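You operate a simulated robot arm through the tools that you are given. There is no shell and no other tool. Be economical: measure what you need, move in short steps, check, and stop when the job is done.

The job below is to be done with a simulated robot arm. You get a single attempt, and the scene is never put back.

Task
Latch the right cassette, set the grey dial to 4, the black to 1, then run a print test.
Fine: one press of the test button; wait for the test to end; the cover stays up.

It is judged by the outcome, as a careful person would: the job done as asked, and still so three seconds after it is handed in. It fails if anything else is knocked over, pushed out of place, dropped, spilled or broken. Lids that push on must go on centred and level and be pressed home; caps that screw on are set level and turned clockwise until they are tight.

Robot
A 6-joint arm with a two-finger parallel gripper, fixed in place. Base frame: the origin is at the foot of the arm, x ahead of it, y to its left, z up. Units: mm, degrees, N and s.
With the tool pointing down near the work surface it reaches from about 280 to 700 mm from the base axis. Its first joint turns from -166.0 to 166.0 degrees. Payload 4.1 kg.
The tool frame sits at the grasp point between the pads (the TCP): z along the fingers, y along the line on which they close. The tips reach 23 mm beyond it. The gripper opens to 94 mm. The fingers are 38 mm wide and 10 mm thick; the gripper's body (54 by 96 mm) begins 39 mm behind the TCP.
Orientation is that of the tool frame in the base frame, as a unit quaternion [w, x, y, z]. With the fingers straight down and closing along the base's y, the tool's x points along the base's -x, its y along +y and its z along -z.

Tools
- The arm moves only by the tool arm_command. Its argument "rows" is one flat list of numbers, 7 for each row, row after row: the turn, a rotation vector about the tool's x, y, z in degrees, then the shift along the tool's x, y, z in m, then the opening, from 0 (shut) to 1 (fully open). In form: [rx, ry, rz, dx, dy, dz, gripper, rx, ry, rz, dx, dy, dz, gripper, ...]. A call has 1 to 20 rows; each row shifts and turns the commanded pose from where the row before left it, along the tool's axes as they then stand. Each row takes 0.2 s and may step no farther than 50 mm and 8.6 degrees from the row before; otherwise, or with a gripper value out of range, the whole call is refused. A pose out of reach is approached as far as the arm can. The call stops where the force on the tool passes 40 N (or 10 N more than at its start, if that is more) or the arm is blocked; 0.2 s more then pass. Each finger travels about 45 mm/s and halts on what it meets, pressing with about 26 N; the grip force reading is that of the motor and also rises with nothing between the fingers. The clock runs only during rows and for 0.2 s after the last one: add rows that do not move to give the fingers time. The reply holds the time, the measured pose of the TCP, the force on the tool along the base axes, the opening and the grip force, in the units named above and with some noise.
- Cameras (640 x 400 px; columns grow to the right, rows downward): "scene" is fixed at [220, -503.6, 1786.9]; the picture's right is [1.00, -0.06, 0.00], its down [-0.04, -0.61, -0.80] and it looks along [0.05, 0.79, -0.61] (base axes); focal length 346 px, centre (320, 200). "wrist" rides on the gripper at [86, 16, -74] in the tool frame; the picture's right is [-0.18, 0.98, 0.00], its down [-0.58, -0.11, -0.81] and it looks along [-0.79, -0.15, 0.59] (tool axes); focal length 243 px, centre (320, 200).
- get_image(camera): a new picture of that camera. No time passes.
- slide_trunk(by): slides the trunk up (or, below 0, down) by that many mm; the arm rides with it, the base frame stays. It gives what a move gives, with no picture.
- pixel_to_xyz(camera, pixels): for up to 12 pixels [column, row] of the newest picture of that camera ("zoom" is the newest enlarged one), the place [x, y, z] in the base frame of the surface seen there, good to about 2 mm. No time passes.
- inspect(camera, box): a new picture of the part [left, top, right, bottom] of that camera's present view, enlarged. No time passes.
- hand_in(): hands the job in; it is judged then, once.

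Keep the steps short. Do not move on a guess: measure, check each grasp and each placing, and mend mistakes. In all there are 80 turns and 46 pictures (those below and enlarged ones count). Leave the gripper open and the arm clear of the work at the hand-in unless told otherwise, and finish with a single line.

The tools are called by a JSON object that holds its "method" and its "body". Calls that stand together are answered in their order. arm_command: Moves the arm, as the interface text tells. Its arguments: {"type":"object","properties":{"rows":{"type":"array","items":{"type":"number"}}},"required":["rows"]} The other tools are called the same way: slide_trunk (by) slides the trunk up or down; get_image (camera) takes a picture; pixel_to_xyz (camera, pixels) gives the place of the surface under pixels of a picture; inspect (camera, box) takes an enlarged picture of a part of a camera's view; hand_in () hands the job in.

At the start:

```text
time_s: 0.0
position: [112.5, 274.8, 1329.7]
orientation: [0.0, 0.0, 1.0, 0.0]
contact_force: [-0.2, 0.4, -0.1]
grip_width: 94.3
grasp_force: 0.0
trunk travel left (down, up): [-525.0, 65.0]
```

scene: 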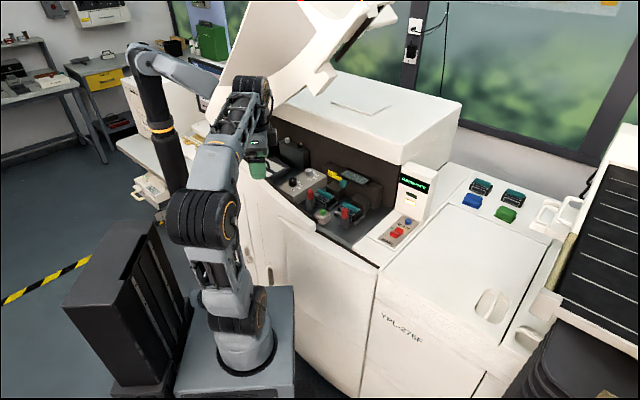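
wrist: 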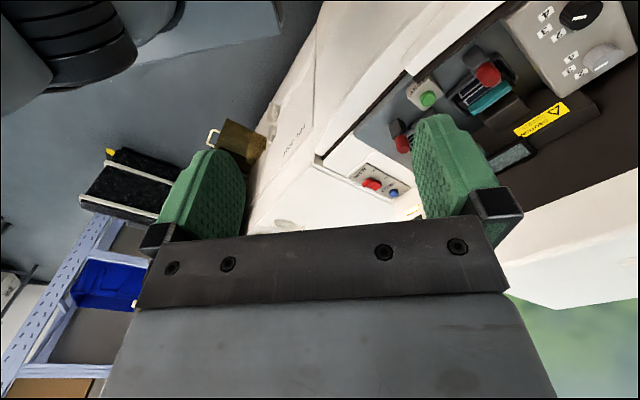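

I see a printer with an open cover, dials, cassettes and buttons. I'll enlarge the working area first.

{"method": "inspect", "body": {"camera": "scene", "box": [260, 140, 440, 260]}}

{"method": "inspect", "body": {"camera": "wrist", "box": [340, 0, 640, 200]}}

```text
3.33 times, centred on (350, 200) of scene
```

zoom: 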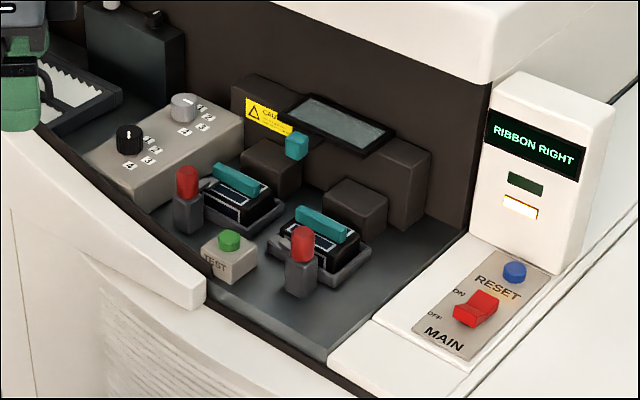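

```text
2.00 times, centred on (490, 100) of wrist
```

zoom: 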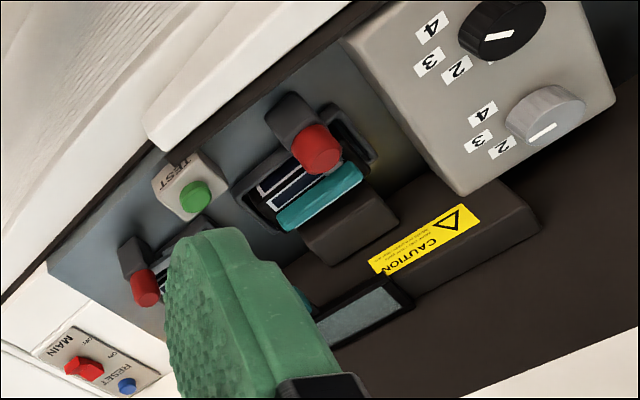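

The display says RIBBON RIGHT. Next I'll measure the knobs, red levers, cassettes and test button.

{"method": "pixel_to_xyz", "body": {"camera": "scene", "pixels": [[293, 180], [308.9, 171], [310, 194], [344.9, 211.5], [323, 212], [350, 206.6], [324.8, 193.4], [343, 183.5], [300, 198], [345, 224], [335, 214], [358, 204]]}}

{"method": "inspect", "body": {"camera": "scene", "box": [300, 175, 372, 235]}}

{"method": "inspect", "body": {"camera": "scene", "box": [275, 155, 335, 205]}}

```text
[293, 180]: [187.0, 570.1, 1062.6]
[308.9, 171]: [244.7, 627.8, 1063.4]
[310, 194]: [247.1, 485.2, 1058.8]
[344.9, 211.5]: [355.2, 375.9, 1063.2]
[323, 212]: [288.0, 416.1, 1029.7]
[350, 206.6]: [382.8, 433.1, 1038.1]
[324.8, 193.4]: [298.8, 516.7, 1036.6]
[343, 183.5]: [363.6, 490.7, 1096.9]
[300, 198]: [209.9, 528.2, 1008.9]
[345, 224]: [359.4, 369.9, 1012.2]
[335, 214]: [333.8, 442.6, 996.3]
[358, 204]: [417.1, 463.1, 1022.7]
```

```text
6.67 times, centred on (336, 205) of scene
```

zoom: 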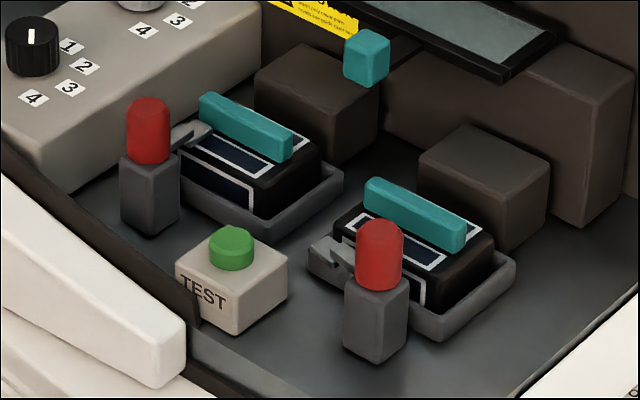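

```text
8.00 times, centred on (305, 180) of scene
```

zoom: 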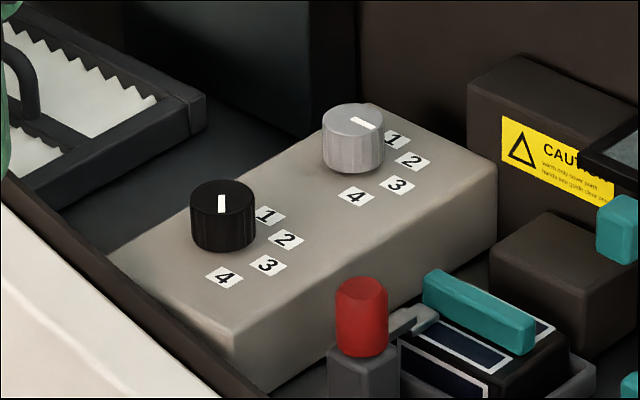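

The right latch's hook points away from its cassette, while the left one's points over its cassette. Now I'll measure obstacles (housing, cover) and the dial labels and pointers.

{"method": "pixel_to_xyz", "body": {"camera": "scene", "pixels": [[280, 116], [340, 138], [398, 162], [300, 90], [325, 93], [395, 14], [280, 80], [352, 30], [360, 180], [425, 165], [275, 128], [330, 60]]}}

{"method": "pixel_to_xyz", "body": {"camera": "zoom", "pixels": [[222, 192], [222, 210], [268, 216], [286, 239], [268, 265], [224, 277], [352, 118], [372, 126], [395, 140], [413, 161], [397, 185], [355, 196]]}}

```text
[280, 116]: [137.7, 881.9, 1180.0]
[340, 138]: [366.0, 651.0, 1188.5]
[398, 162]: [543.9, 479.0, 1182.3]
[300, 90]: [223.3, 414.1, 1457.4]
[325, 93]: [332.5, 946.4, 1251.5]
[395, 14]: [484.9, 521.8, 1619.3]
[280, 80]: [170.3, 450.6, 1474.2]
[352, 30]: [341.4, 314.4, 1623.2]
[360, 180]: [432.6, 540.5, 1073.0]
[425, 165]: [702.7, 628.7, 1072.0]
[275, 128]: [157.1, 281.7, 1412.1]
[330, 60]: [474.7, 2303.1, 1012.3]
```

```text
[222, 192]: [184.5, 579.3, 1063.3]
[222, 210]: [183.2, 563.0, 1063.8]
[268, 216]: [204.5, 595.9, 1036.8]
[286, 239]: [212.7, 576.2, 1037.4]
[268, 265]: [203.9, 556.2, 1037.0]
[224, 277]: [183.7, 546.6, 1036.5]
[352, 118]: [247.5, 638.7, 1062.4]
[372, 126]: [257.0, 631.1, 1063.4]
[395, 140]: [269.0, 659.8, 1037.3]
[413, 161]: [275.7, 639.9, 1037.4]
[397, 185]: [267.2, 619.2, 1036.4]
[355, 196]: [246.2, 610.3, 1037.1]
```

Black appears to point at 4, grey at 3. The raised cover may overhang the work, so I'll look at it closely.

{"method": "inspect", "body": {"camera": "scene", "box": [190, 0, 430, 160]}}

{"method": "pixel_to_xyz", "body": {"camera": "scene", "pixels": [[217, 100], [212, 120], [235, 60], [250, 20], [280, 60], [320, 60], [310, 84], [331, 88], [340, 66], [375, 25], [388, 8], [300, 40]]}}

```text
2.50 times, centred on (310, 80) of scene
```

zoom: 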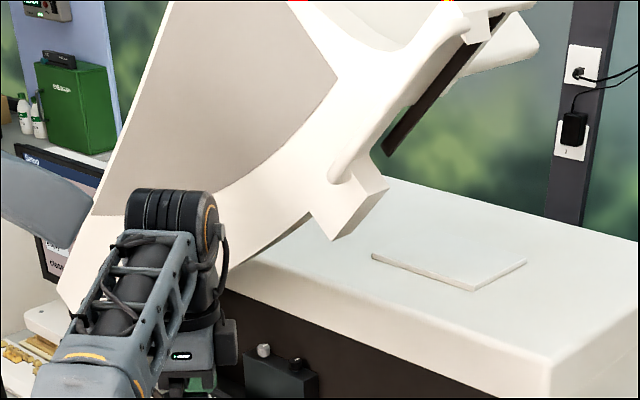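

```text
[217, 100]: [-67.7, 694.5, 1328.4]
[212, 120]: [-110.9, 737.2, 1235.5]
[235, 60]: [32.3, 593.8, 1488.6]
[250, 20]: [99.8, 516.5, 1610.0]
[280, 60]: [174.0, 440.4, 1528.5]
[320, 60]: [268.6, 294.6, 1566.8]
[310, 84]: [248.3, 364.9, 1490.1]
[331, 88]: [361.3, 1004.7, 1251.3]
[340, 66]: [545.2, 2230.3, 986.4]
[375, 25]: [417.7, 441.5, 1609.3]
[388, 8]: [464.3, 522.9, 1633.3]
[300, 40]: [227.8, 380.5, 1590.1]
```

{"method": "pixel_to_xyz", "body": {"camera": "scene", "pixels": [[255, 85], [245, 100], [222, 140], [205, 210], [228, 280], [260, 300], [258, 172], [260, 145], [258, 125], [240, 340], [276, 112], [290, 102]]}}

```text
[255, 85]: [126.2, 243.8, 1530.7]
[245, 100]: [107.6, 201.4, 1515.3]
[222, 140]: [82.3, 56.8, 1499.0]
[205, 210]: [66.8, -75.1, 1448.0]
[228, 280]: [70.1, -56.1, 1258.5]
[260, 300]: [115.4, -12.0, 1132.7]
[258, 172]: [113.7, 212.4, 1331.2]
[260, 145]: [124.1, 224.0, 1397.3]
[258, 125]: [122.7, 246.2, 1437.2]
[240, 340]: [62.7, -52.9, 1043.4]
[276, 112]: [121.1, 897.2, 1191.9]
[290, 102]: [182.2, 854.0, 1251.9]
```

The cover rim is at about z 1400 over the dials and the wrist tops out around 200 above the TCP, so there is clearance. Now I'll check the latches and dials from the wrist view.

{"method": "inspect", "body": {"camera": "wrist", "box": [385, 60, 535, 160]}}

{"method": "inspect", "body": {"camera": "wrist", "box": [520, 0, 640, 80]}}

```text
4.00 times, centred on (460, 110) of wrist
```

zoom: 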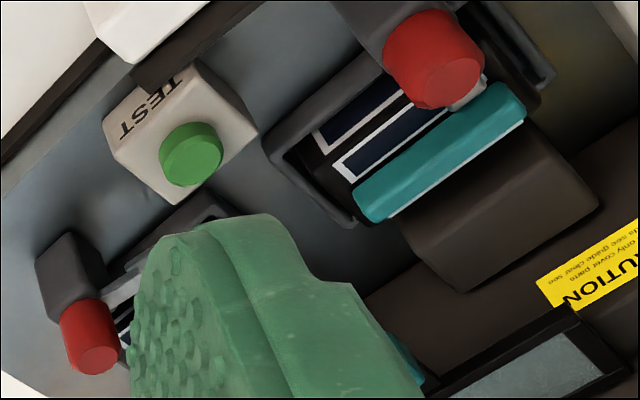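

```text
5.00 times, centred on (580, 40) of wrist
```

zoom: 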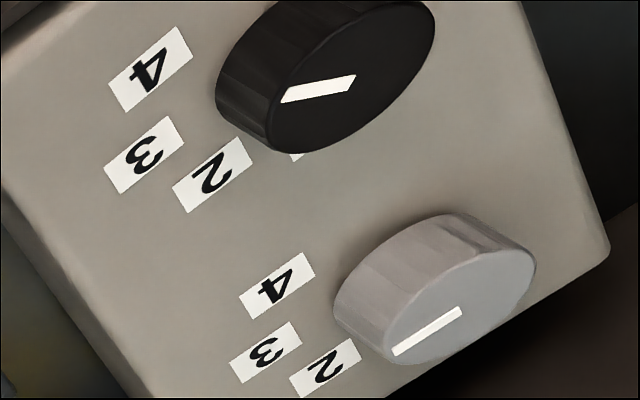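

Confirmed: black is at 4, grey at 3. I'll move down and across to about (220, 400, 1200) to see the right latch.

{"method": "arm_command", "body": {"rows": [0, 0, 0, 0, 0, 0.0433, 1, 0, 0, 0, 0, 0, 0.0433, 1, 0, 0, 0, 0, 0, 0.0433, 1, 0, 0, 0, -0.027, 0.031, 0, 1, 0, 0, 0, -0.027, 0.031, 0, 1, 0, 0, 0, -0.027, 0.031, 0, 1, 0, 0, 0, -0.027, 0.031, 0, 1]}}

{"method": "get_image", "body": {"camera": "wrist"}}

{"method": "get_image", "body": {"camera": "scene"}}

```text
time_s: 1.6
position: [219.3, 400.7, 1197.6]
orientation: [0.0, -0.001, 1.0, 0.0]
contact_force: [-0.1, -0.1, 0.1]
grip_width: 94.0
grasp_force: 0.0
trunk travel left (down, up): [-525.0, 65.0]
```

```text
36 pictures are left
```

wrist: 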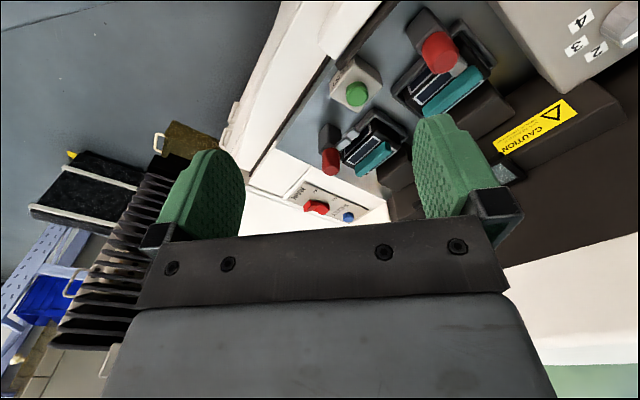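

```text
35 pictures are left
```

scene: 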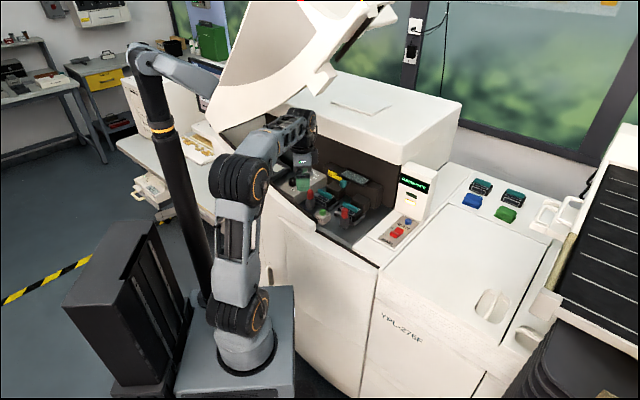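

I'll enlarge both latches in the wrist view.

{"method": "inspect", "body": {"camera": "wrist", "box": [300, 90, 420, 190]}}

{"method": "inspect", "body": {"camera": "wrist", "box": [380, 0, 500, 120]}}

{"method": "inspect", "body": {"camera": "scene", "box": [327, 195, 367, 230]}}

```text
4.00 times, centred on (360, 140) of wrist
```

zoom: 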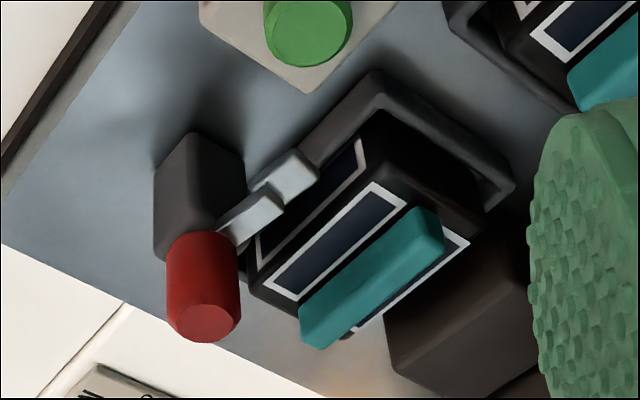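

```text
3.33 times, centred on (440, 60) of wrist
```

zoom: 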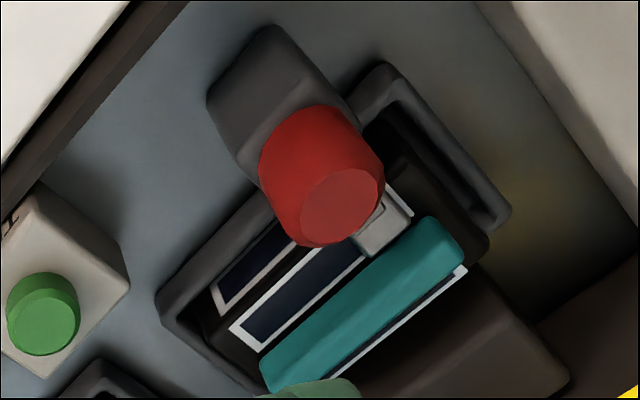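

```text
11.43 times, centred on (347, 212) of scene
```

zoom: 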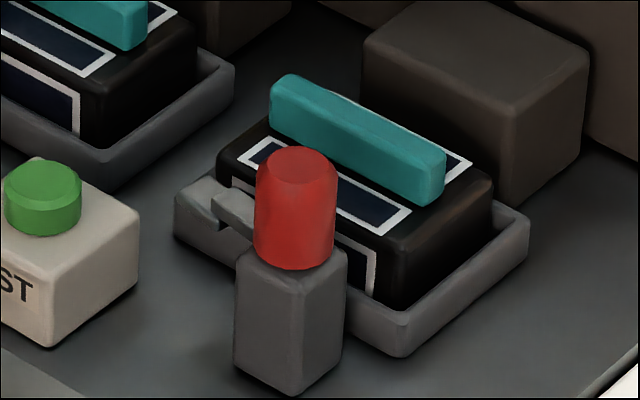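

The right latch's arm points to the machine's left instead of over the cassette. I'll measure both arms.

{"method": "pixel_to_xyz", "body": {"camera": "zoom", "pixels": [[195, 190], [215, 200], [240, 208], [295, 165], [295, 215], [262, 200], [325, 200], [290, 330], [290, 265], [245, 165], [365, 215], [430, 180]]}}

{"method": "inspect", "body": {"camera": "scene", "box": [305, 180, 345, 215]}}

```text
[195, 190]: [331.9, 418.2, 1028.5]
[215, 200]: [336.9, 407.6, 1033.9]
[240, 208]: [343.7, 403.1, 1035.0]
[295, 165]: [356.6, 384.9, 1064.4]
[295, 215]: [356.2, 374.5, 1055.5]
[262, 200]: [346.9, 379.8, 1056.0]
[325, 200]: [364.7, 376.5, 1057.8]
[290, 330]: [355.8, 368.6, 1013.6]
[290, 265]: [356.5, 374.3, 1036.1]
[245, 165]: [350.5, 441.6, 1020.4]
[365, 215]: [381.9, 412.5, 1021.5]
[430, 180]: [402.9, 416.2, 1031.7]
```

```text
11.43 times, centred on (325, 198) of scene
```

zoom: 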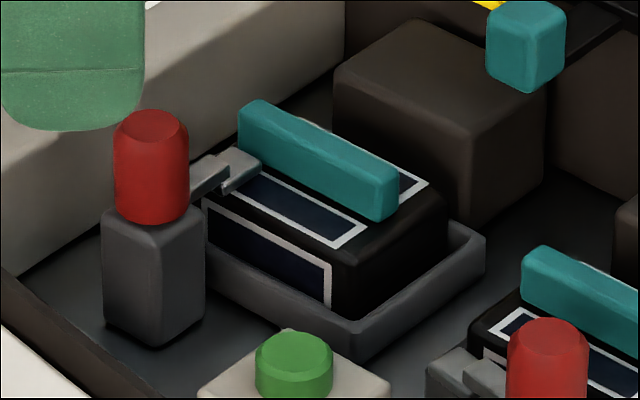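

{"method": "pixel_to_xyz", "body": {"camera": "zoom", "pixels": [[240, 160], [250, 172], [205, 172], [150, 125], [150, 160], [120, 160], [183, 160], [150, 200], [155, 245], [293, 350], [262, 350], [330, 350]]}}

```text
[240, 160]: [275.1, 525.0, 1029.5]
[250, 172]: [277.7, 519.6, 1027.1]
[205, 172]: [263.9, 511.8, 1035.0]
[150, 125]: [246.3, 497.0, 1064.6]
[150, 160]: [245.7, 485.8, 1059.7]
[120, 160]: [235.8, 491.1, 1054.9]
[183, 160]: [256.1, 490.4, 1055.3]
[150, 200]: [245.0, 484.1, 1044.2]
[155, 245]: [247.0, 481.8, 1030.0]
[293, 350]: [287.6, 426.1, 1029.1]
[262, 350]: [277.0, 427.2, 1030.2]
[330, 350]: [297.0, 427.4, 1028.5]
```

Right latch axis is about (356.5, 384.5), its arm points at about 126°, and the matching latched left one is at 45°, so it needs about 81° clockwise. I'll go above it, pre-turn 60° counter-clockwise, and half-open the gripper. I'll also measure the side panel.

{"method": "pixel_to_xyz", "body": {"camera": "scene", "pixels": [[378, 238], [395, 232], [408, 220], [400, 190], [362, 180], [375, 184]]}}

{"method": "arm_command", "body": {"rows": [0, 0, 0, -0.0458, -0.0054, 0, 0.8, 0, 0, 0, -0.0458, -0.0054, 0, 0.6, 0, 0, 0, -0.0456, -0.0054, 0, 0.5, 0, 0, -7.5, 0, 0, 0, 0.5, 0, 0, -7.5, 0, 0, 0, 0.5, 0, 0, -7.5, 0, 0, 0, 0.5, 0, 0, -7.5, 0, 0, 0, 0.5, 0, 0, -7.5, 0, 0, 0, 0.5, 0, 0, -7.5, 0, 0, 0, 0.5, 0, 0, -7.5, 0, 0, 0, 0.5, 0, 0, -7.5, 0, 0, 0, 0.5, 0, 0, 0, 0, 0, 0.034, 0.5, 0, 0, 0, 0, 0, 0.034, 0.5]}}

{"method": "get_image", "body": {"camera": "scene"}}

{"method": "get_image", "body": {"camera": "wrist"}}

```text
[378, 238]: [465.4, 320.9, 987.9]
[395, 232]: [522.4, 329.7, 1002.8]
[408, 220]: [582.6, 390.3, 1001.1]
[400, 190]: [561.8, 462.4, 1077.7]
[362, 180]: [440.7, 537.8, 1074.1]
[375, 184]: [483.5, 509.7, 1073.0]
```

```text
time_s: 4.4
position: [356.7, 384.8, 1131.2]
orientation: [0.0, -0.501, 0.866, 0.001]
contact_force: [0.7, -0.1, -0.7]
grip_width: 47.3
grasp_force: 0.0
trunk travel left (down, up): [-525.0, 65.0]
```

```text
30 pictures are left
```

scene: 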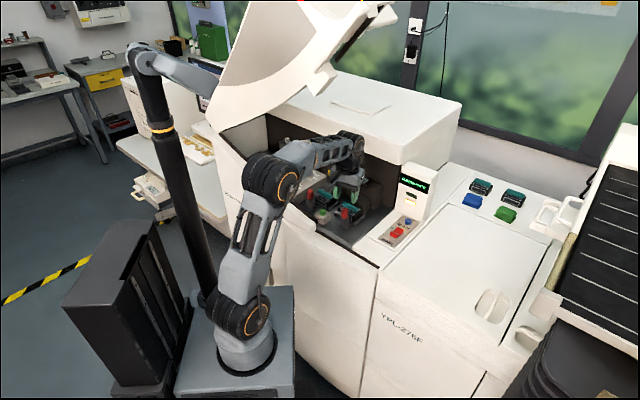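

```text
29 pictures are left
```

wrist: 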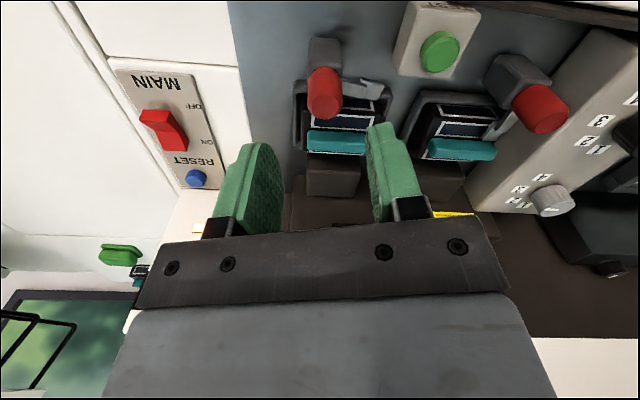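

The knob lies between the fingers (wrist 323, 92). I'll check the knob's position from this view.

{"method": "pixel_to_xyz", "body": {"camera": "wrist", "pixels": [[324, 110], [309, 92], [340, 92], [323, 80], [325, 117], [372, 87], [340, 140], [441, 55], [550, 200], [605, 268]]}}

{"method": "inspect", "body": {"camera": "wrist", "box": [280, 30, 400, 200]}}

```text
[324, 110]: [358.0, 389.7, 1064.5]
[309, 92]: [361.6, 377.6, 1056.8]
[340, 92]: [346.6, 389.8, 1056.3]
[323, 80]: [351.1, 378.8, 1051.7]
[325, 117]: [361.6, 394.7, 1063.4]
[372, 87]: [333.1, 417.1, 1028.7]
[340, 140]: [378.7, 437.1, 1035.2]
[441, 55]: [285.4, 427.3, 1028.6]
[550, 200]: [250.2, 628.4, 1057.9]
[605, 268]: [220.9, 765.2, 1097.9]
```

```text
2.35 times, centred on (340, 115) of wrist
```

zoom: 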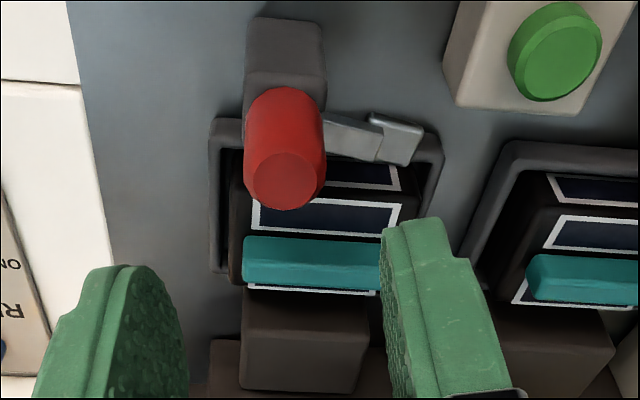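

The axis is at about (356, 385.5). I'll descend to z 1064 and close.

{"method": "arm_command", "body": {"rows": [0, 0, 0, 0, 0, 0.03, 0.5, 0, 0, 0, 0, 0, 0.025, 0.5, 0, 0, 0, 0, 0, 0.0115, 0.5, 0, 0, 0, 0, 0, 0, 0.5]}}

{"method": "get_image", "body": {"camera": "wrist"}}

```text
time_s: 5.4
position: [357.8, 384.7, 1064.1]
orientation: [0.0, -0.5, 0.866, 0.0]
contact_force: [-0.4, -0.1, 0.2]
grip_width: 47.1
grasp_force: 0.0
trunk travel left (down, up): [-525.0, 65.0]
```

```text
27 pictures are left
```

wrist: 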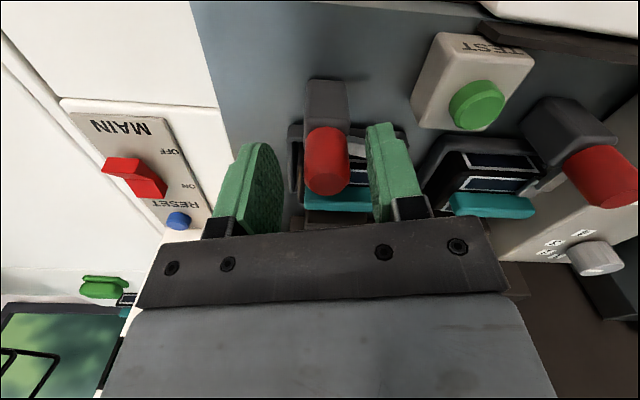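

Knob centred between the fingers. Closing.

{"method": "arm_command", "body": {"rows": [0, 0, 0, 0, 0, 0, 0.3, 0, 0, 0, 0, 0, 0, 0.15, 0, 0, 0, 0, 0, 0, 0.1, 0, 0, 0, 0, 0, 0, 0.1]}}

```text
time_s: 6.4
position: [355.8, 386.0, 1064.1]
orientation: [0.001, -0.5, 0.866, 0.0]
contact_force: [-17.9, 10.1, -3.1]
grip_width: 23.9
grasp_force: 45.1
trunk travel left (down, up): [-525.0, 65.0]
```

Gripped at 23.9 mm, but the arm is pushed 2.4 mm off along tool +y. I'll shift the command by that to relieve the side load.

{"method": "arm_command", "body": {"rows": [0, 0, 0, 0, 0.0024, 0, 0.1, 0, 0, 0, 0, 0, 0, 0.1]}}

```text
time_s: 7.0
position: [355.7, 384.8, 1066.2]
orientation: [0.001, -0.5, 0.866, 0.0]
contact_force: [-7.7, 7.3, 1.5]
grip_width: 23.7
grasp_force: 44.4
trunk travel left (down, up): [-525.0, 65.0]
```

Side load is lower. Now turning clockwise (tool +z) by 30° as a trial.

{"method": "arm_command", "body": {"rows": [0, 0, 5, 0, 0, 0, 0.1, 0, 0, 5, 0, 0, 0, 0.1, 0, 0, 5, 0, 0, 0, 0.1, 0, 0, 5, 0, 0, 0, 0.1, 0, 0, 5, 0, 0, 0, 0.1, 0, 0, 5, 0, 0, 0, 0.1]}}

{"method": "inspect", "body": {"camera": "wrist", "box": [230, 80, 450, 230]}}

```text
time_s: 8.4
position: [353.8, 387.9, 1064.2]
orientation: [0.001, -0.258, 0.966, 0.0]
contact_force: [-9.4, 17.7, 6.6]
grip_width: 23.7
grasp_force: 44.7
trunk travel left (down, up): [-525.0, 65.0]
```

```text
2.67 times, centred on (340, 155) of wrist
```

zoom: 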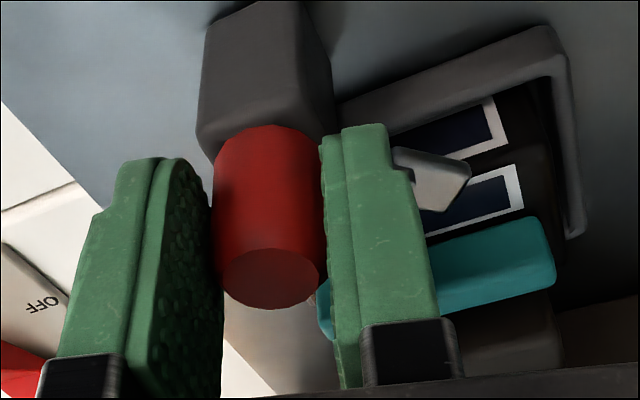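

The latch arm is following. Side load is again along tool +y; I'll ease it by 2 mm and continue 45°.

{"method": "arm_command", "body": {"rows": [0, 0, 0, 0, 0.002, 0, 0.1, 0, 0, 5, 0, 0, 0, 0.1, 0, 0, 5, 0, 0, 0, 0.1, 0, 0, 5, 0, 0, 0, 0.1, 0, 0, 5, 0, 0, 0, 0.1, 0, 0, 5, 0, 0, 0, 0.1, 0, 0, 5, 0, 0, 0, 0.1, 0, 0, 5, 0, 0, 0, 0.1, 0, 0, 5, 0, 0, 0, 0.1, 0, 0, 5, 0, 0, 0, 0.1]}}

{"method": "get_image", "body": {"camera": "wrist"}}

{"method": "inspect", "body": {"camera": "scene", "box": [310, 160, 430, 235]}}

```text
time_s: 10.6
position: [353.4, 389.7, 1063.9]
orientation: [0.0, 0.131, 0.991, 0.001]
contact_force: [-4.2, 28.6, 11.5]
grip_width: 23.8
grasp_force: 44.8
trunk travel left (down, up): [-525.0, 65.0]
```

```text
25 pictures are left
```

wrist: 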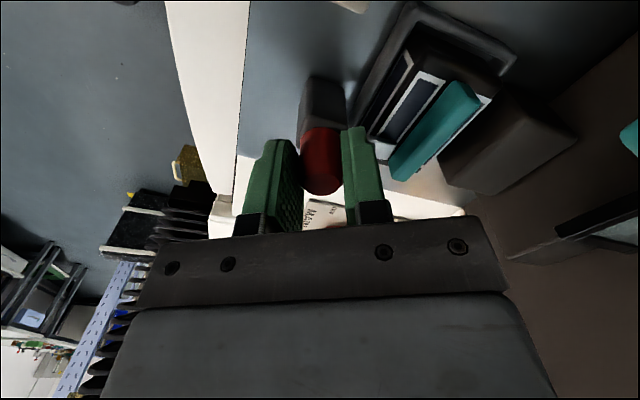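

```text
5.33 times, centred on (370, 198) of scene
```

zoom: 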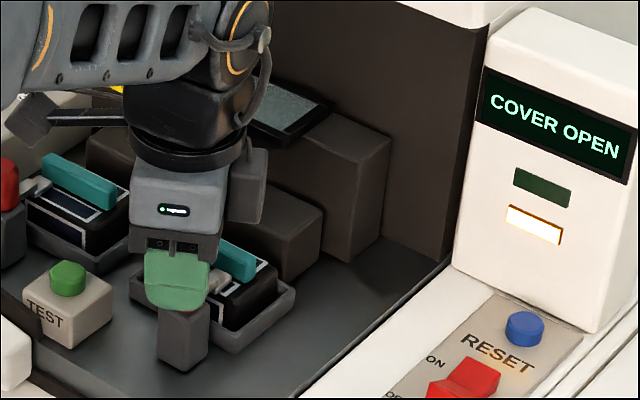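

The display changed from RIBBON RIGHT to COVER OPEN. I'll relieve the side load and turn the last 7°.

{"method": "arm_command", "body": {"rows": [0, 0, 0, 0, 0.002, 0, 0.1, 0, 0, 0, 0, 0.002, 0, 0.1, 0, 0, 3.5, 0, 0, 0, 0.1, 0, 0, 3.5, 0, 0, 0, 0.1]}}

{"method": "inspect", "body": {"camera": "scene", "box": [310, 180, 380, 235]}}

```text
time_s: 11.6
position: [354.1, 389.6, 1064.1]
orientation: [0.0, 0.191, 0.982, -0.001]
contact_force: [-9.2, 4.9, 9.8]
grip_width: 23.6
grasp_force: 45.2
trunk travel left (down, up): [-525.0, 65.0]
```

```text
7.27 times, centred on (345, 208) of scene
```

zoom: 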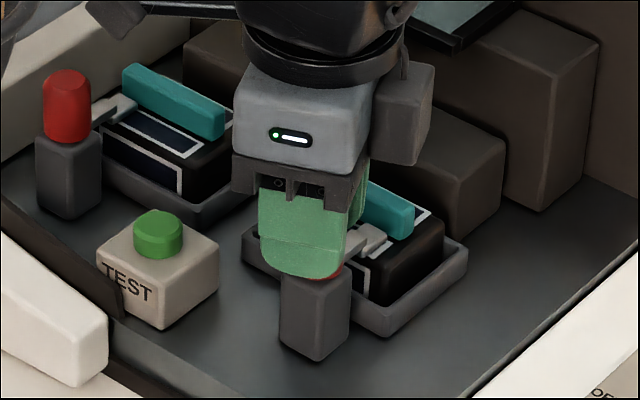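

Hook is now over the cassette, like the left one. Releasing and rising.

{"method": "arm_command", "body": {"rows": [0, 0, 0, 0, 0, 0, 0.3, 0, 0, 0, 0, 0, 0, 0.5, 0, 0, 0, 0, 0, 0, 0.5, 0, 0, 0, 0, 0, -0.03, 0.5, 0, 0, 0, 0, 0, -0.04, 0.5, 0, 0, 0, 0, 0, -0.03, 0.5]}}

{"method": "inspect", "body": {"camera": "scene", "box": [310, 165, 430, 240]}}

```text
time_s: 13.0
position: [354.3, 390.3, 1167.4]
orientation: [0.0, 0.189, 0.982, 0.0]
contact_force: [0.7, -0.6, 0.5]
grip_width: 47.0
grasp_force: 0.1
trunk travel left (down, up): [-525.0, 65.0]
```

```text
5.33 times, centred on (370, 202) of scene
```

zoom: 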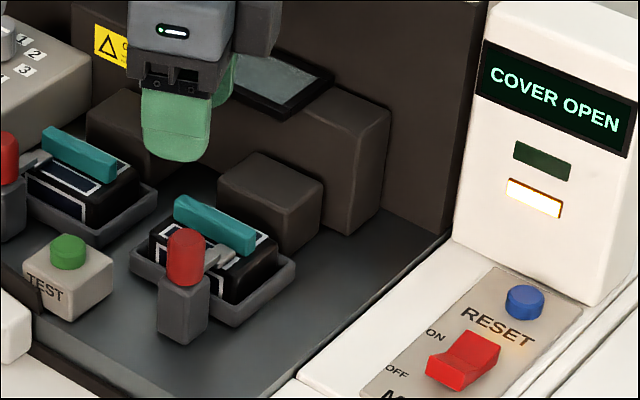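

Right cassette latched. Next the grey dial at about (246.5, 640). I'll travel to above it at z 1150 and turn the wrist 44° counter-clockwise so the clockwise turn stays in range.

{"method": "arm_command", "body": {"rows": [0, 0, 0, 0.0275, 0.0274, 0.0025, 0.55, 0, 0, 0, 0.0275, 0.0274, 0.0025, 0.55, 0, 0, 0, 0.0275, 0.0274, 0.0025, 0.55, 0, 0, 0, 0.0275, 0.0274, 0.0025, 0.55, 0, 0, 0, 0.0275, 0.0274, 0.0025, 0.55, 0, 0, 0, 0.0275, 0.0274, 0.0025, 0.55, 0, 0, 0, 0.0275, 0.0274, 0.0025, 0.55, 0, 0, -7.33, 0, 0, 0, 0.55, 0, 0, -7.33, 0, 0, 0, 0.55, 0, 0, -7.33, 0, 0, 0, 0.55, 0, 0, -7.33, 0, 0, 0, 0.55, 0, 0, -7.33, 0, 0, 0, 0.55, 0, 0, -7.33, 0, 0, 0, 0.55, 0, 0, 0, 0, 0, 0, 0.55]}}

{"method": "get_image", "body": {"camera": "wrist"}}

{"method": "get_image", "body": {"camera": "scene"}}

```text
time_s: 16.0
position: [232.8, 592.7, 1127.4]
orientation: [0.0, -0.193, 0.981, 0.0]
contact_force: [-0.3, -1.1, -0.4]
grip_width: 51.4
grasp_force: 0.1
out of reach, approached as far as the arm can: row 6, 7
trunk travel left (down, up): [-525.0, 65.0]
```

```text
21 pictures are left
```

wrist: 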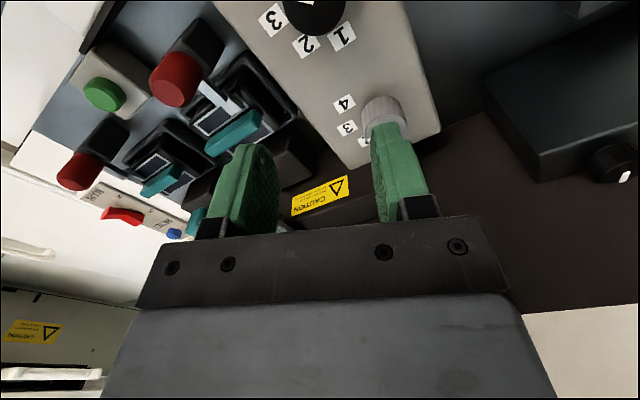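

```text
20 pictures are left
```

scene: 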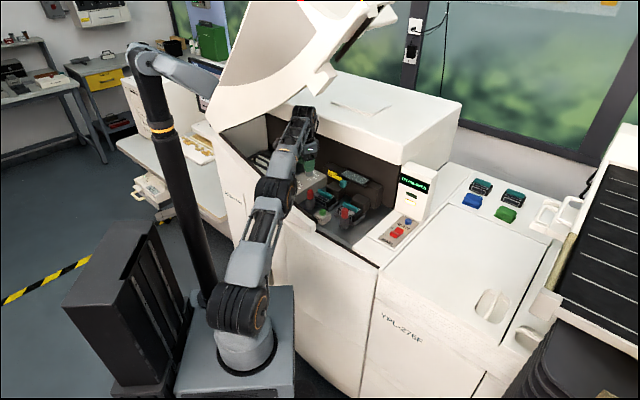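

At this height the grey dial (radius 686) is just out of reach. I'll lower 30 mm (tips still above the knobs) and see how the reach responds.

{"method": "arm_command", "body": {"rows": [0, 0, 0, 0, 0, 0.015, 0.55, 0, 0, 0, 0, 0, 0.015, 0.55, 0, 0, 0, 0, 0, 0, 0.55]}}

```text
time_s: 16.8
position: [233.6, 594.1, 1097.7]
orientation: [0.0, -0.191, 0.982, 0.0]
contact_force: [0.6, 1.0, -0.2]
grip_width: 51.9
grasp_force: 0.1
trunk travel left (down, up): [-525.0, 65.0]
```

The command follows the actual pose. I'll try outward to the dial at this height.

{"method": "arm_command", "body": {"rows": [0, 0, 0, -0.0098, 0.0126, 0, 0.55, 0, 0, 0, -0.0098, 0.0126, 0, 0.55, 0, 0, 0, -0.0098, 0.0126, 0, 0.55, 0, 0, 0, 0, 0, 0, 0.55]}}

```text
time_s: 17.8
position: [236.7, 603.2, 1089.8]
orientation: [0.0, -0.191, 0.982, 0.0]
contact_force: [0.5, -0.1, 0.7]
grip_width: 51.7
grasp_force: 0.1
out of reach, approached as far as the arm can: row 1, 2, 3
trunk travel left (down, up): [-525.0, 65.0]
```

Straight down the reach stops near 650. I'll tilt the tool 18° outward about the finger axis (pads stay flat on the knob). First I'll back off and up, turn 69° counter-clockwise, then tilt.

{"method": "arm_command", "body": {"rows": [0, 0, 0, 0, 0, -0.03, 0.55, 0, 0, 0, 0.0273, -0.0293, 0, 0.55, 0, 0, -6.9, 0, 0, 0, 0.55, 0, 0, -6.9, 0, 0, 0, 0.55, 0, 0, -6.9, 0, 0, 0, 0.55, 0, 0, -6.9, 0, 0, 0, 0.55, 0, 0, -6.9, 0, 0, 0, 0.55, 0, 0, -6.9, 0, 0, 0, 0.55, 0, 0, -6.9, 0, 0, 0, 0.55, 0, 0, -6.9, 0, 0, 0, 0.55, 0, 0, -6.9, 0, 0, 0, 0.55, 0, 0, -6.9, 0, 0, 0, 0.55, 0, -6, 0, 0, 0, 0, 0.55, 0, -6, 0, 0, 0, 0, 0.55, 0, -6, 0, 0, 0, 0, 0.55, 0, 0, 0, 0, 0, 0, 0.55]}}

{"method": "get_image", "body": {"camera": "wrist"}}

```text
time_s: 21.2
position: [246.6, 640.7, 1141.0]
orientation: [-0.11, 0.704, -0.693, -0.111]
contact_force: [0.2, -0.3, 0.7]
grip_width: 51.6
grasp_force: 0.1
out of reach, approached as far as the arm can: row 1, 2, 13, 14, 15
trunk travel left (down, up): [-525.0, 65.0]
```

```text
19 pictures are left
```

wrist: 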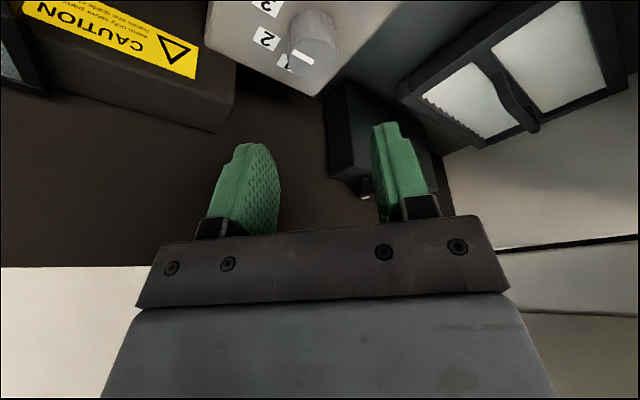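

Orientation is as wanted and TCP xy is (246.6, 640.7). I'll verify the knob centre from this view.

{"method": "pixel_to_xyz", "body": {"camera": "wrist", "pixels": [[290, 45], [334, 40], [312, 12], [308, 78], [288, 62], [333, 60], [312, 50], [365, 190], [345, 100]]}}

{"method": "inspect", "body": {"camera": "wrist", "box": [240, 0, 380, 90]}}

```text
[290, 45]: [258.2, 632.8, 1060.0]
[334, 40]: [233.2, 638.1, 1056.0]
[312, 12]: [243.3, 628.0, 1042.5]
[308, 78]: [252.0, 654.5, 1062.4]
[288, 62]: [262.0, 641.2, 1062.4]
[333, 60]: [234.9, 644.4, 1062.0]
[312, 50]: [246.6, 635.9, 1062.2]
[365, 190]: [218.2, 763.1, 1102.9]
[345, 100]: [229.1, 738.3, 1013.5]
```

```text
4.44 times, centred on (310, 45) of wrist
```

zoom: 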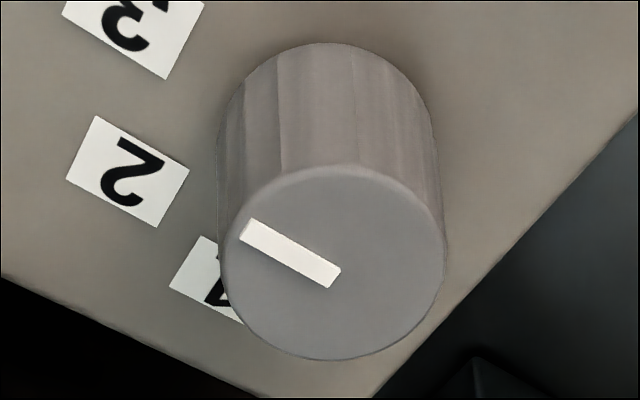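

Knob centre is about (248, 641), within 1.5 mm of the TCP. Descending vertically 60 mm, then reading the pose.

{"method": "arm_command", "body": {"rows": [0, 0, 0, 0.0062, 0, 0.019, 0.55, 0, 0, 0, 0.0062, 0, 0.019, 0.55, 0, 0, 0, 0.0062, 0, 0.019, 0.55, 0, 0, 0, 0, 0, 0, 0.55]}}

```text
time_s: 22.2
position: [250.6, 657.2, 1084.9]
orientation: [-0.109, 0.705, -0.692, -0.11]
contact_force: [-0.9, -0.2, 0.4]
grip_width: 51.8
grasp_force: 0.1
out of reach, approached as far as the arm can: row 1, 2, 3
trunk travel left (down, up): [-525.0, 65.0]
```

The pose sits 16 mm too far out; part of the earlier command had carried over. I'll shift 14 mm inward (base −y) and read it again.

{"method": "arm_command", "body": {"rows": [0, 0, 0, 0.0133, 0, -0.0043, 0.55, 0, 0, 0, 0, 0, 0, 0.55]}}

```text
time_s: 22.8
position: [256.0, 653.9, 1086.7]
orientation: [-0.109, 0.704, -0.693, -0.111]
contact_force: [-0.7, -0.5, 1.1]
grip_width: 51.6
grasp_force: 0.1
out of reach, approached as far as the arm can: row 1
trunk travel left (down, up): [-525.0, 65.0]
```

{"method": "arm_command", "body": {"rows": [0, 0, 0, 0.0114, 0.008, -0.0037, 0.55, 0, 0, 0, 0, 0, 0, 0.55]}}

```text
time_s: 23.4
position: [248.4, 639.7, 1089.0]
orientation: [-0.11, 0.706, -0.691, -0.112]
contact_force: [-1.1, -0.2, -0.6]
grip_width: 51.6
grasp_force: 0.2
trunk travel left (down, up): [-525.0, 65.0]
```

Now on target and in reach. Descending 20 mm to the grip height.

{"method": "arm_command", "body": {"rows": [0, 0, 0, 0.003, 0, 0.0098, 0.55, 0, 0, 0, 0.003, 0, 0.0098, 0.55, 0, 0, 0, 0, 0, 0, 0.55]}}

{"method": "get_image", "body": {"camera": "wrist"}}

```text
time_s: 24.2
position: [248.8, 641.7, 1067.8]
orientation: [-0.11, 0.705, -0.692, -0.112]
contact_force: [-0.5, 0.3, -0.3]
grip_width: 51.6
grasp_force: 0.0
trunk travel left (down, up): [-525.0, 65.0]
```

```text
17 pictures are left
```

wrist: 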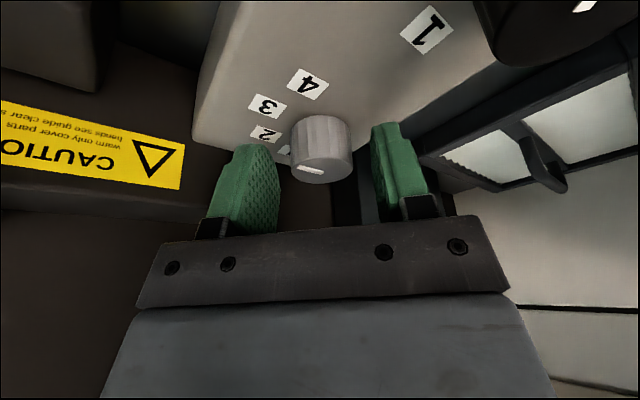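

Knob is between the fingers. Closing on it.

{"method": "arm_command", "body": {"rows": [0, 0, 0, 0, 0, 0, 0.4, 0, 0, 0, 0, 0, 0, 0.3, 0, 0, 0, 0, 0, 0, 0.2, 0, 0, 0, 0, 0, 0, 0.2]}}

```text
time_s: 25.2
position: [247.8, 641.9, 1067.0]
orientation: [-0.11, 0.705, -0.692, -0.112]
contact_force: [-3.8, -1.3, -0.8]
grip_width: 29.0
grasp_force: 45.2
trunk travel left (down, up): [-525.0, 65.0]
```

Gripped at 29 mm with little side load. Turning 45° clockwise about the vertical.

{"method": "arm_command", "body": {"rows": [1.545, 0, 4.755, 0, 0, 0, 0.2, 1.545, 0, 4.755, 0, 0, 0, 0.2, 1.545, 0, 4.755, 0, 0, 0, 0.2, 1.545, 0, 4.755, 0, 0, 0, 0.2, 1.545, 0, 4.755, 0, 0, 0, 0.2, 1.545, 0, 4.755, 0, 0, 0, 0.2, 1.545, 0, 4.755, 0, 0, 0, 0.2, 1.545, 0, 4.755, 0, 0, 0, 0.2, 1.545, 0, 4.755, 0, 0, 0, 0.2, 0, 0, 0, 0, 0, 0, 0.2]}}

{"method": "inspect", "body": {"camera": "wrist", "box": [220, 60, 420, 200]}}

```text
time_s: 27.4
position: [245.6, 642.6, 1067.4]
orientation: [0.143, -0.387, 0.909, 0.061]
contact_force: [-18.8, 7.5, -0.6]
grip_width: 28.9
grasp_force: 45.1
trunk travel left (down, up): [-525.0, 65.0]
```

```text
2.86 times, centred on (320, 130) of wrist
```

zoom: 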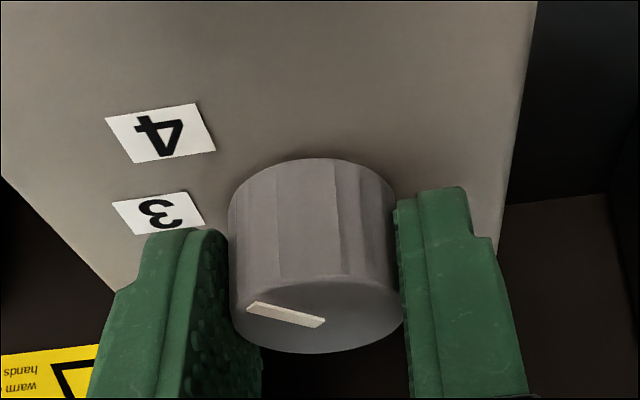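

Turned with the tool. I'll release, rise vertically 45 mm, and check the pointer.

{"method": "arm_command", "body": {"rows": [0, 0, 0, 0, 0, 0, 0.4, 0, 0, 0, 0, 0, 0, 0.55, 0, 0, 0, 0, 0, 0, 0.55, 0, 0, 0, -0.007, 0, -0.0214, 0.55, 0, 0, 0, -0.007, 0, -0.0214, 0.55, 0, 0, 0, 0, 0, 0, 0.55]}}

{"method": "inspect", "body": {"camera": "wrist", "box": [200, 0, 440, 160]}}

```text
time_s: 28.8
position: [250.1, 640.4, 1111.3]
orientation: [0.144, -0.387, 0.909, 0.061]
contact_force: [0.2, -0.6, 0.0]
grip_width: 51.3
grasp_force: 0.1
trunk travel left (down, up): [-525.0, 65.0]
```

```text
2.50 times, centred on (320, 80) of wrist
```

zoom: 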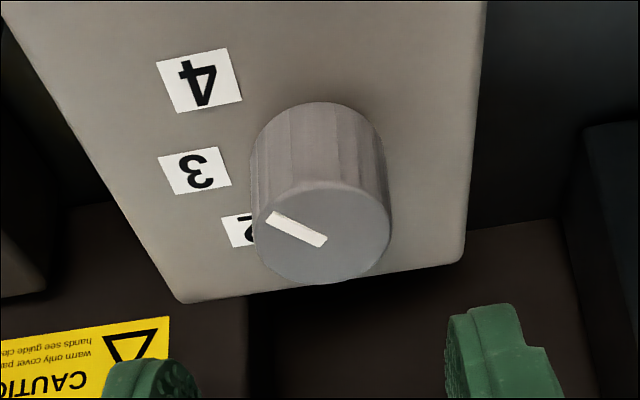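

{"method": "pixel_to_xyz", "body": {"camera": "zoom", "pixels": [[272, 216], [322, 243], [298, 230], [325, 185], [255, 230], [391, 230], [198, 80], [194, 170]]}}

```text
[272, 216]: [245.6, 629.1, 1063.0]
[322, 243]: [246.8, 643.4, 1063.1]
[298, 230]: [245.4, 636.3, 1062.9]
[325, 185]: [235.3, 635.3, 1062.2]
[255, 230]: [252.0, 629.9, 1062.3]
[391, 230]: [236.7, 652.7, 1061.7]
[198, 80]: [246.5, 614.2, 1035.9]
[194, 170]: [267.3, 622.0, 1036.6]
```

Grey pointer runs along −y: it is on 4. Now to the black dial: move over (184, 576), level the tool, and turn 76° clockwise to leave room for the 135° counter-clockwise turn.

{"method": "arm_command", "body": {"rows": [0, 0, 0, 0.0281, 0.0011, -0.0126, 0.55, 0, 0, 0, 0.0281, 0.0011, -0.0126, 0.55, 0, 0, 0, 0.0281, 0.0011, -0.0126, 0.55, 0, 6, 0, 0, 0, 0, 0.55, 0, 6, 0, 0, 0, 0, 0.55, 0, 6, 0, 0, 0, 0, 0.55, 0, 0, 7.6, 0, 0, 0, 0.55, 0, 0, 7.6, 0, 0, 0, 0.55, 0, 0, 7.6, 0, 0, 0, 0.55, 0, 0, 7.6, 0, 0, 0, 0.55, 0, 0, 7.6, 0, 0, 0, 0.55, 0, 0, 7.6, 0, 0, 0, 0.55, 0, 0, 7.6, 0, 0, 0, 0.55, 0, 0, 7.6, 0, 0, 0, 0.55, 0, 0, 7.6, 0, 0, 0, 0.55, 0, 0, 7.6, 0, 0, 0, 0.55, 0, 0, 0, 0, 0, 0, 0.55]}}

{"method": "get_image", "body": {"camera": "wrist"}}

```text
time_s: 32.4
position: [182.6, 577.4, 1122.3]
orientation: [0.0, 0.259, 0.966, 0.0]
contact_force: [-0.2, -0.5, -0.2]
grip_width: 51.5
grasp_force: 0.1
trunk travel left (down, up): [-525.0, 65.0]
```

```text
14 pictures are left
```

wrist: 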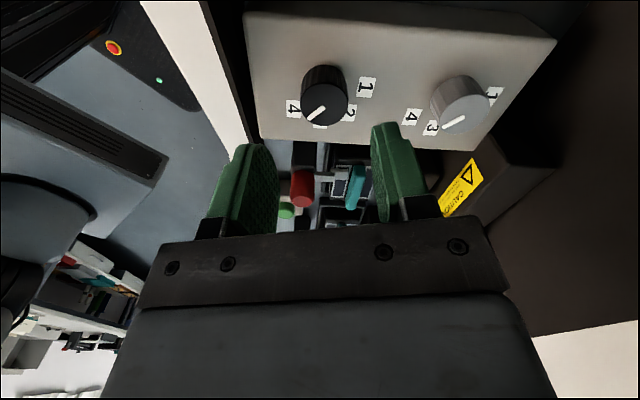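

Both pointers are parallel (on 4). I'll measure the black knob's centre from here.

{"method": "pixel_to_xyz", "body": {"camera": "wrist", "pixels": [[303, 105], [347, 105], [326, 84], [322, 123], [308, 118], [324, 107], [325, 103]]}}

```text
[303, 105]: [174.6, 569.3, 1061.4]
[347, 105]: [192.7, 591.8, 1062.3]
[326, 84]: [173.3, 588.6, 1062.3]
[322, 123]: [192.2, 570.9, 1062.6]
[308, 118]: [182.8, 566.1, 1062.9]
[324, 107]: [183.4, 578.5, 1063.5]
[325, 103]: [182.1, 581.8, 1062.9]
```

Centre about (183.5, 579); TCP is within 2 mm. Descending 57 mm to z 1065 and closing.

{"method": "arm_command", "body": {"rows": [0, 0, 0, 0, 0.0015, 0.02, 0.55, 0, 0, 0, 0, 0, 0.02, 0.55, 0, 0, 0, 0, 0, 0.017, 0.55, 0, 0, 0, 0, 0, 0, 0.4, 0, 0, 0, 0, 0, 0, 0.25, 0, 0, 0, 0, 0, 0, 0.2, 0, 0, 0, 0, 0, 0, 0.2]}}

```text
time_s: 34.0
position: [184.0, 580.2, 1065.8]
orientation: [0.0, 0.26, 0.966, 0.0]
contact_force: [5.3, 13.2, 1.7]
grip_width: 29.9
grasp_force: 45.0
trunk travel left (down, up): [-525.0, 65.0]
```

Gripped at 29.9 mm. I'll relieve 1.5 mm along tool y and turn the first 67.5° counter-clockwise.

{"method": "arm_command", "body": {"rows": [0, 0, 0, 0, 0.0015, 0, 0.2, 0, 0, -7.5, 0, 0, 0, 0.2, 0, 0, -7.5, 0, 0, 0, 0.2, 0, 0, -7.5, 0, 0, 0, 0.2, 0, 0, -7.5, 0, 0, 0, 0.2, 0, 0, -7.5, 0, 0, 0, 0.2, 0, 0, -7.5, 0, 0, 0, 0.2, 0, 0, -7.5, 0, 0, 0, 0.2, 0, 0, -7.5, 0, 0, 0, 0.2, 0, 0, -7.5, 0, 0, 0, 0.2, 0, 0, 0, 0, 0, 0, 0.2]}}

{"method": "inspect", "body": {"camera": "wrist", "box": [220, 60, 420, 200]}}

```text
time_s: 36.4
position: [184.0, 581.3, 1065.8]
orientation: [0.0, -0.323, 0.946, 0.001]
contact_force: [2.1, 7.4, 8.9]
grip_width: 30.2
grasp_force: 44.7
trunk travel left (down, up): [-525.0, 65.0]
```

```text
2.86 times, centred on (320, 130) of wrist
```

zoom: 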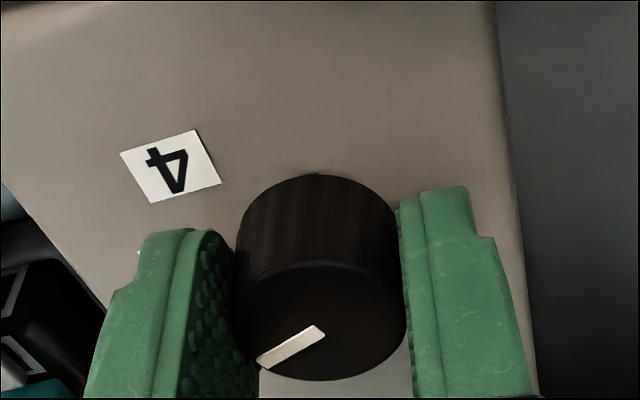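

The knob follows. Turning the remaining 67.5°.

{"method": "arm_command", "body": {"rows": [0, 0, -7.5, 0, 0, 0, 0.2, 0, 0, -7.5, 0, 0, 0, 0.2, 0, 0, -7.5, 0, 0, 0, 0.2, 0, 0, -7.5, 0, 0, 0, 0.2, 0, 0, -7.5, 0, 0, 0, 0.2, 0, 0, -7.5, 0, 0, 0, 0.2, 0, 0, -7.5, 0, 0, 0, 0.2, 0, 0, -7.5, 0, 0, 0, 0.2, 0, 0, -7.5, 0, 0, 0, 0.2, 0, 0, 0, 0, 0, 0, 0.2]}}

```text
time_s: 38.6
position: [183.4, 580.6, 1066.4]
orientation: [0.0, 0.795, -0.607, 0.0]
contact_force: [-5.1, 9.9, 5.2]
grip_width: 29.7
grasp_force: 45.3
trunk travel left (down, up): [-525.0, 65.0]
```

Full turn made with low loads. Releasing, rising 60 mm, and checking.

{"method": "arm_command", "body": {"rows": [0, 0, 0, 0, 0, 0, 0.4, 0, 0, 0, 0, 0, 0, 0.55, 0, 0, 0, 0, 0, 0, 0.55, 0, 0, 0, 0, 0, -0.03, 0.55, 0, 0, 0, 0, 0, -0.03, 0.55, 0, 0, 0, 0, 0, 0, 0.55]}}

{"method": "inspect", "body": {"camera": "wrist", "box": [200, 0, 440, 160]}}

{"method": "pixel_to_xyz", "body": {"camera": "scene", "pixels": [[323, 212]]}}

```text
time_s: 40.0
position: [184.1, 578.8, 1126.6]
orientation: [0.0, 0.794, -0.608, 0.0]
contact_force: [0.6, 0.6, -0.2]
grip_width: 51.7
grasp_force: 0.1
trunk travel left (down, up): [-525.0, 65.0]
```

```text
2.50 times, centred on (320, 80) of wrist
```

zoom: 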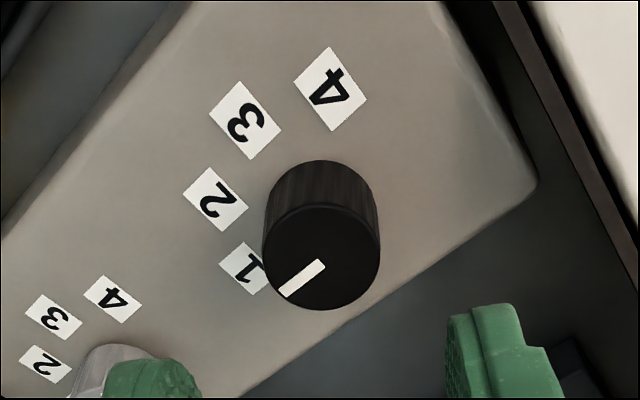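

```text
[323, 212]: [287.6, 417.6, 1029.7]
```

{"method": "pixel_to_xyz", "body": {"camera": "zoom", "pixels": [[284, 292], [322, 264], [303, 278], [264, 255], [379, 255], [322, 205], [320, 307]]}}

```text
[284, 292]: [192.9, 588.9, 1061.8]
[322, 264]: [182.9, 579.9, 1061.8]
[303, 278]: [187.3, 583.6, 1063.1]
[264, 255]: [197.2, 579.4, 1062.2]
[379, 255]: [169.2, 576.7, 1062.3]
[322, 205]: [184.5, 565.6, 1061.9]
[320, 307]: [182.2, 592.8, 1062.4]
```

Black points to 1. Before pressing, I'll check the display.

{"method": "inspect", "body": {"camera": "scene", "box": [310, 150, 450, 245]}}

```text
4.21 times, centred on (380, 198) of scene
```

zoom: 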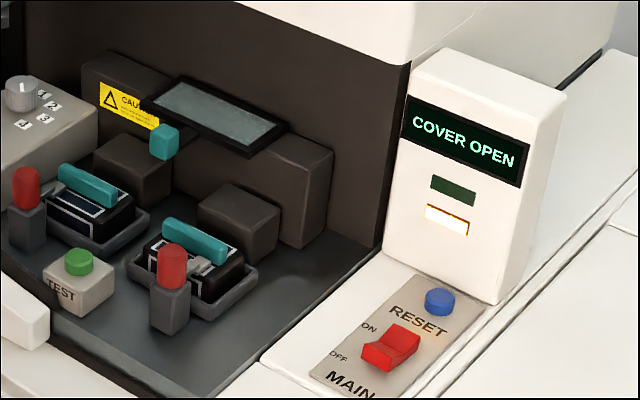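

I'll read the caution label by the teal-knobbed plate in case it bears on the test.

{"method": "inspect", "body": {"camera": "scene", "box": [328, 162, 388, 200]}}

```text
10.53 times, centred on (358, 181) of scene
```

zoom: 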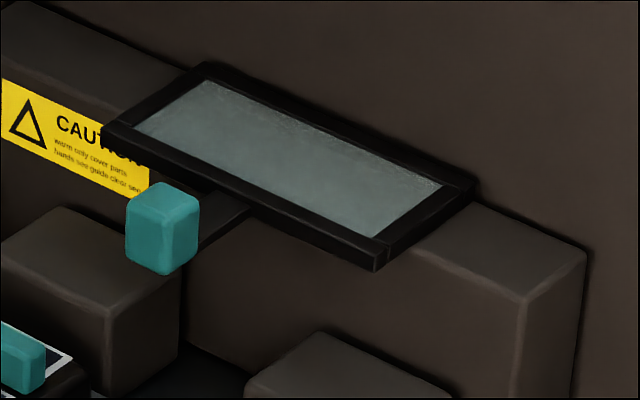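

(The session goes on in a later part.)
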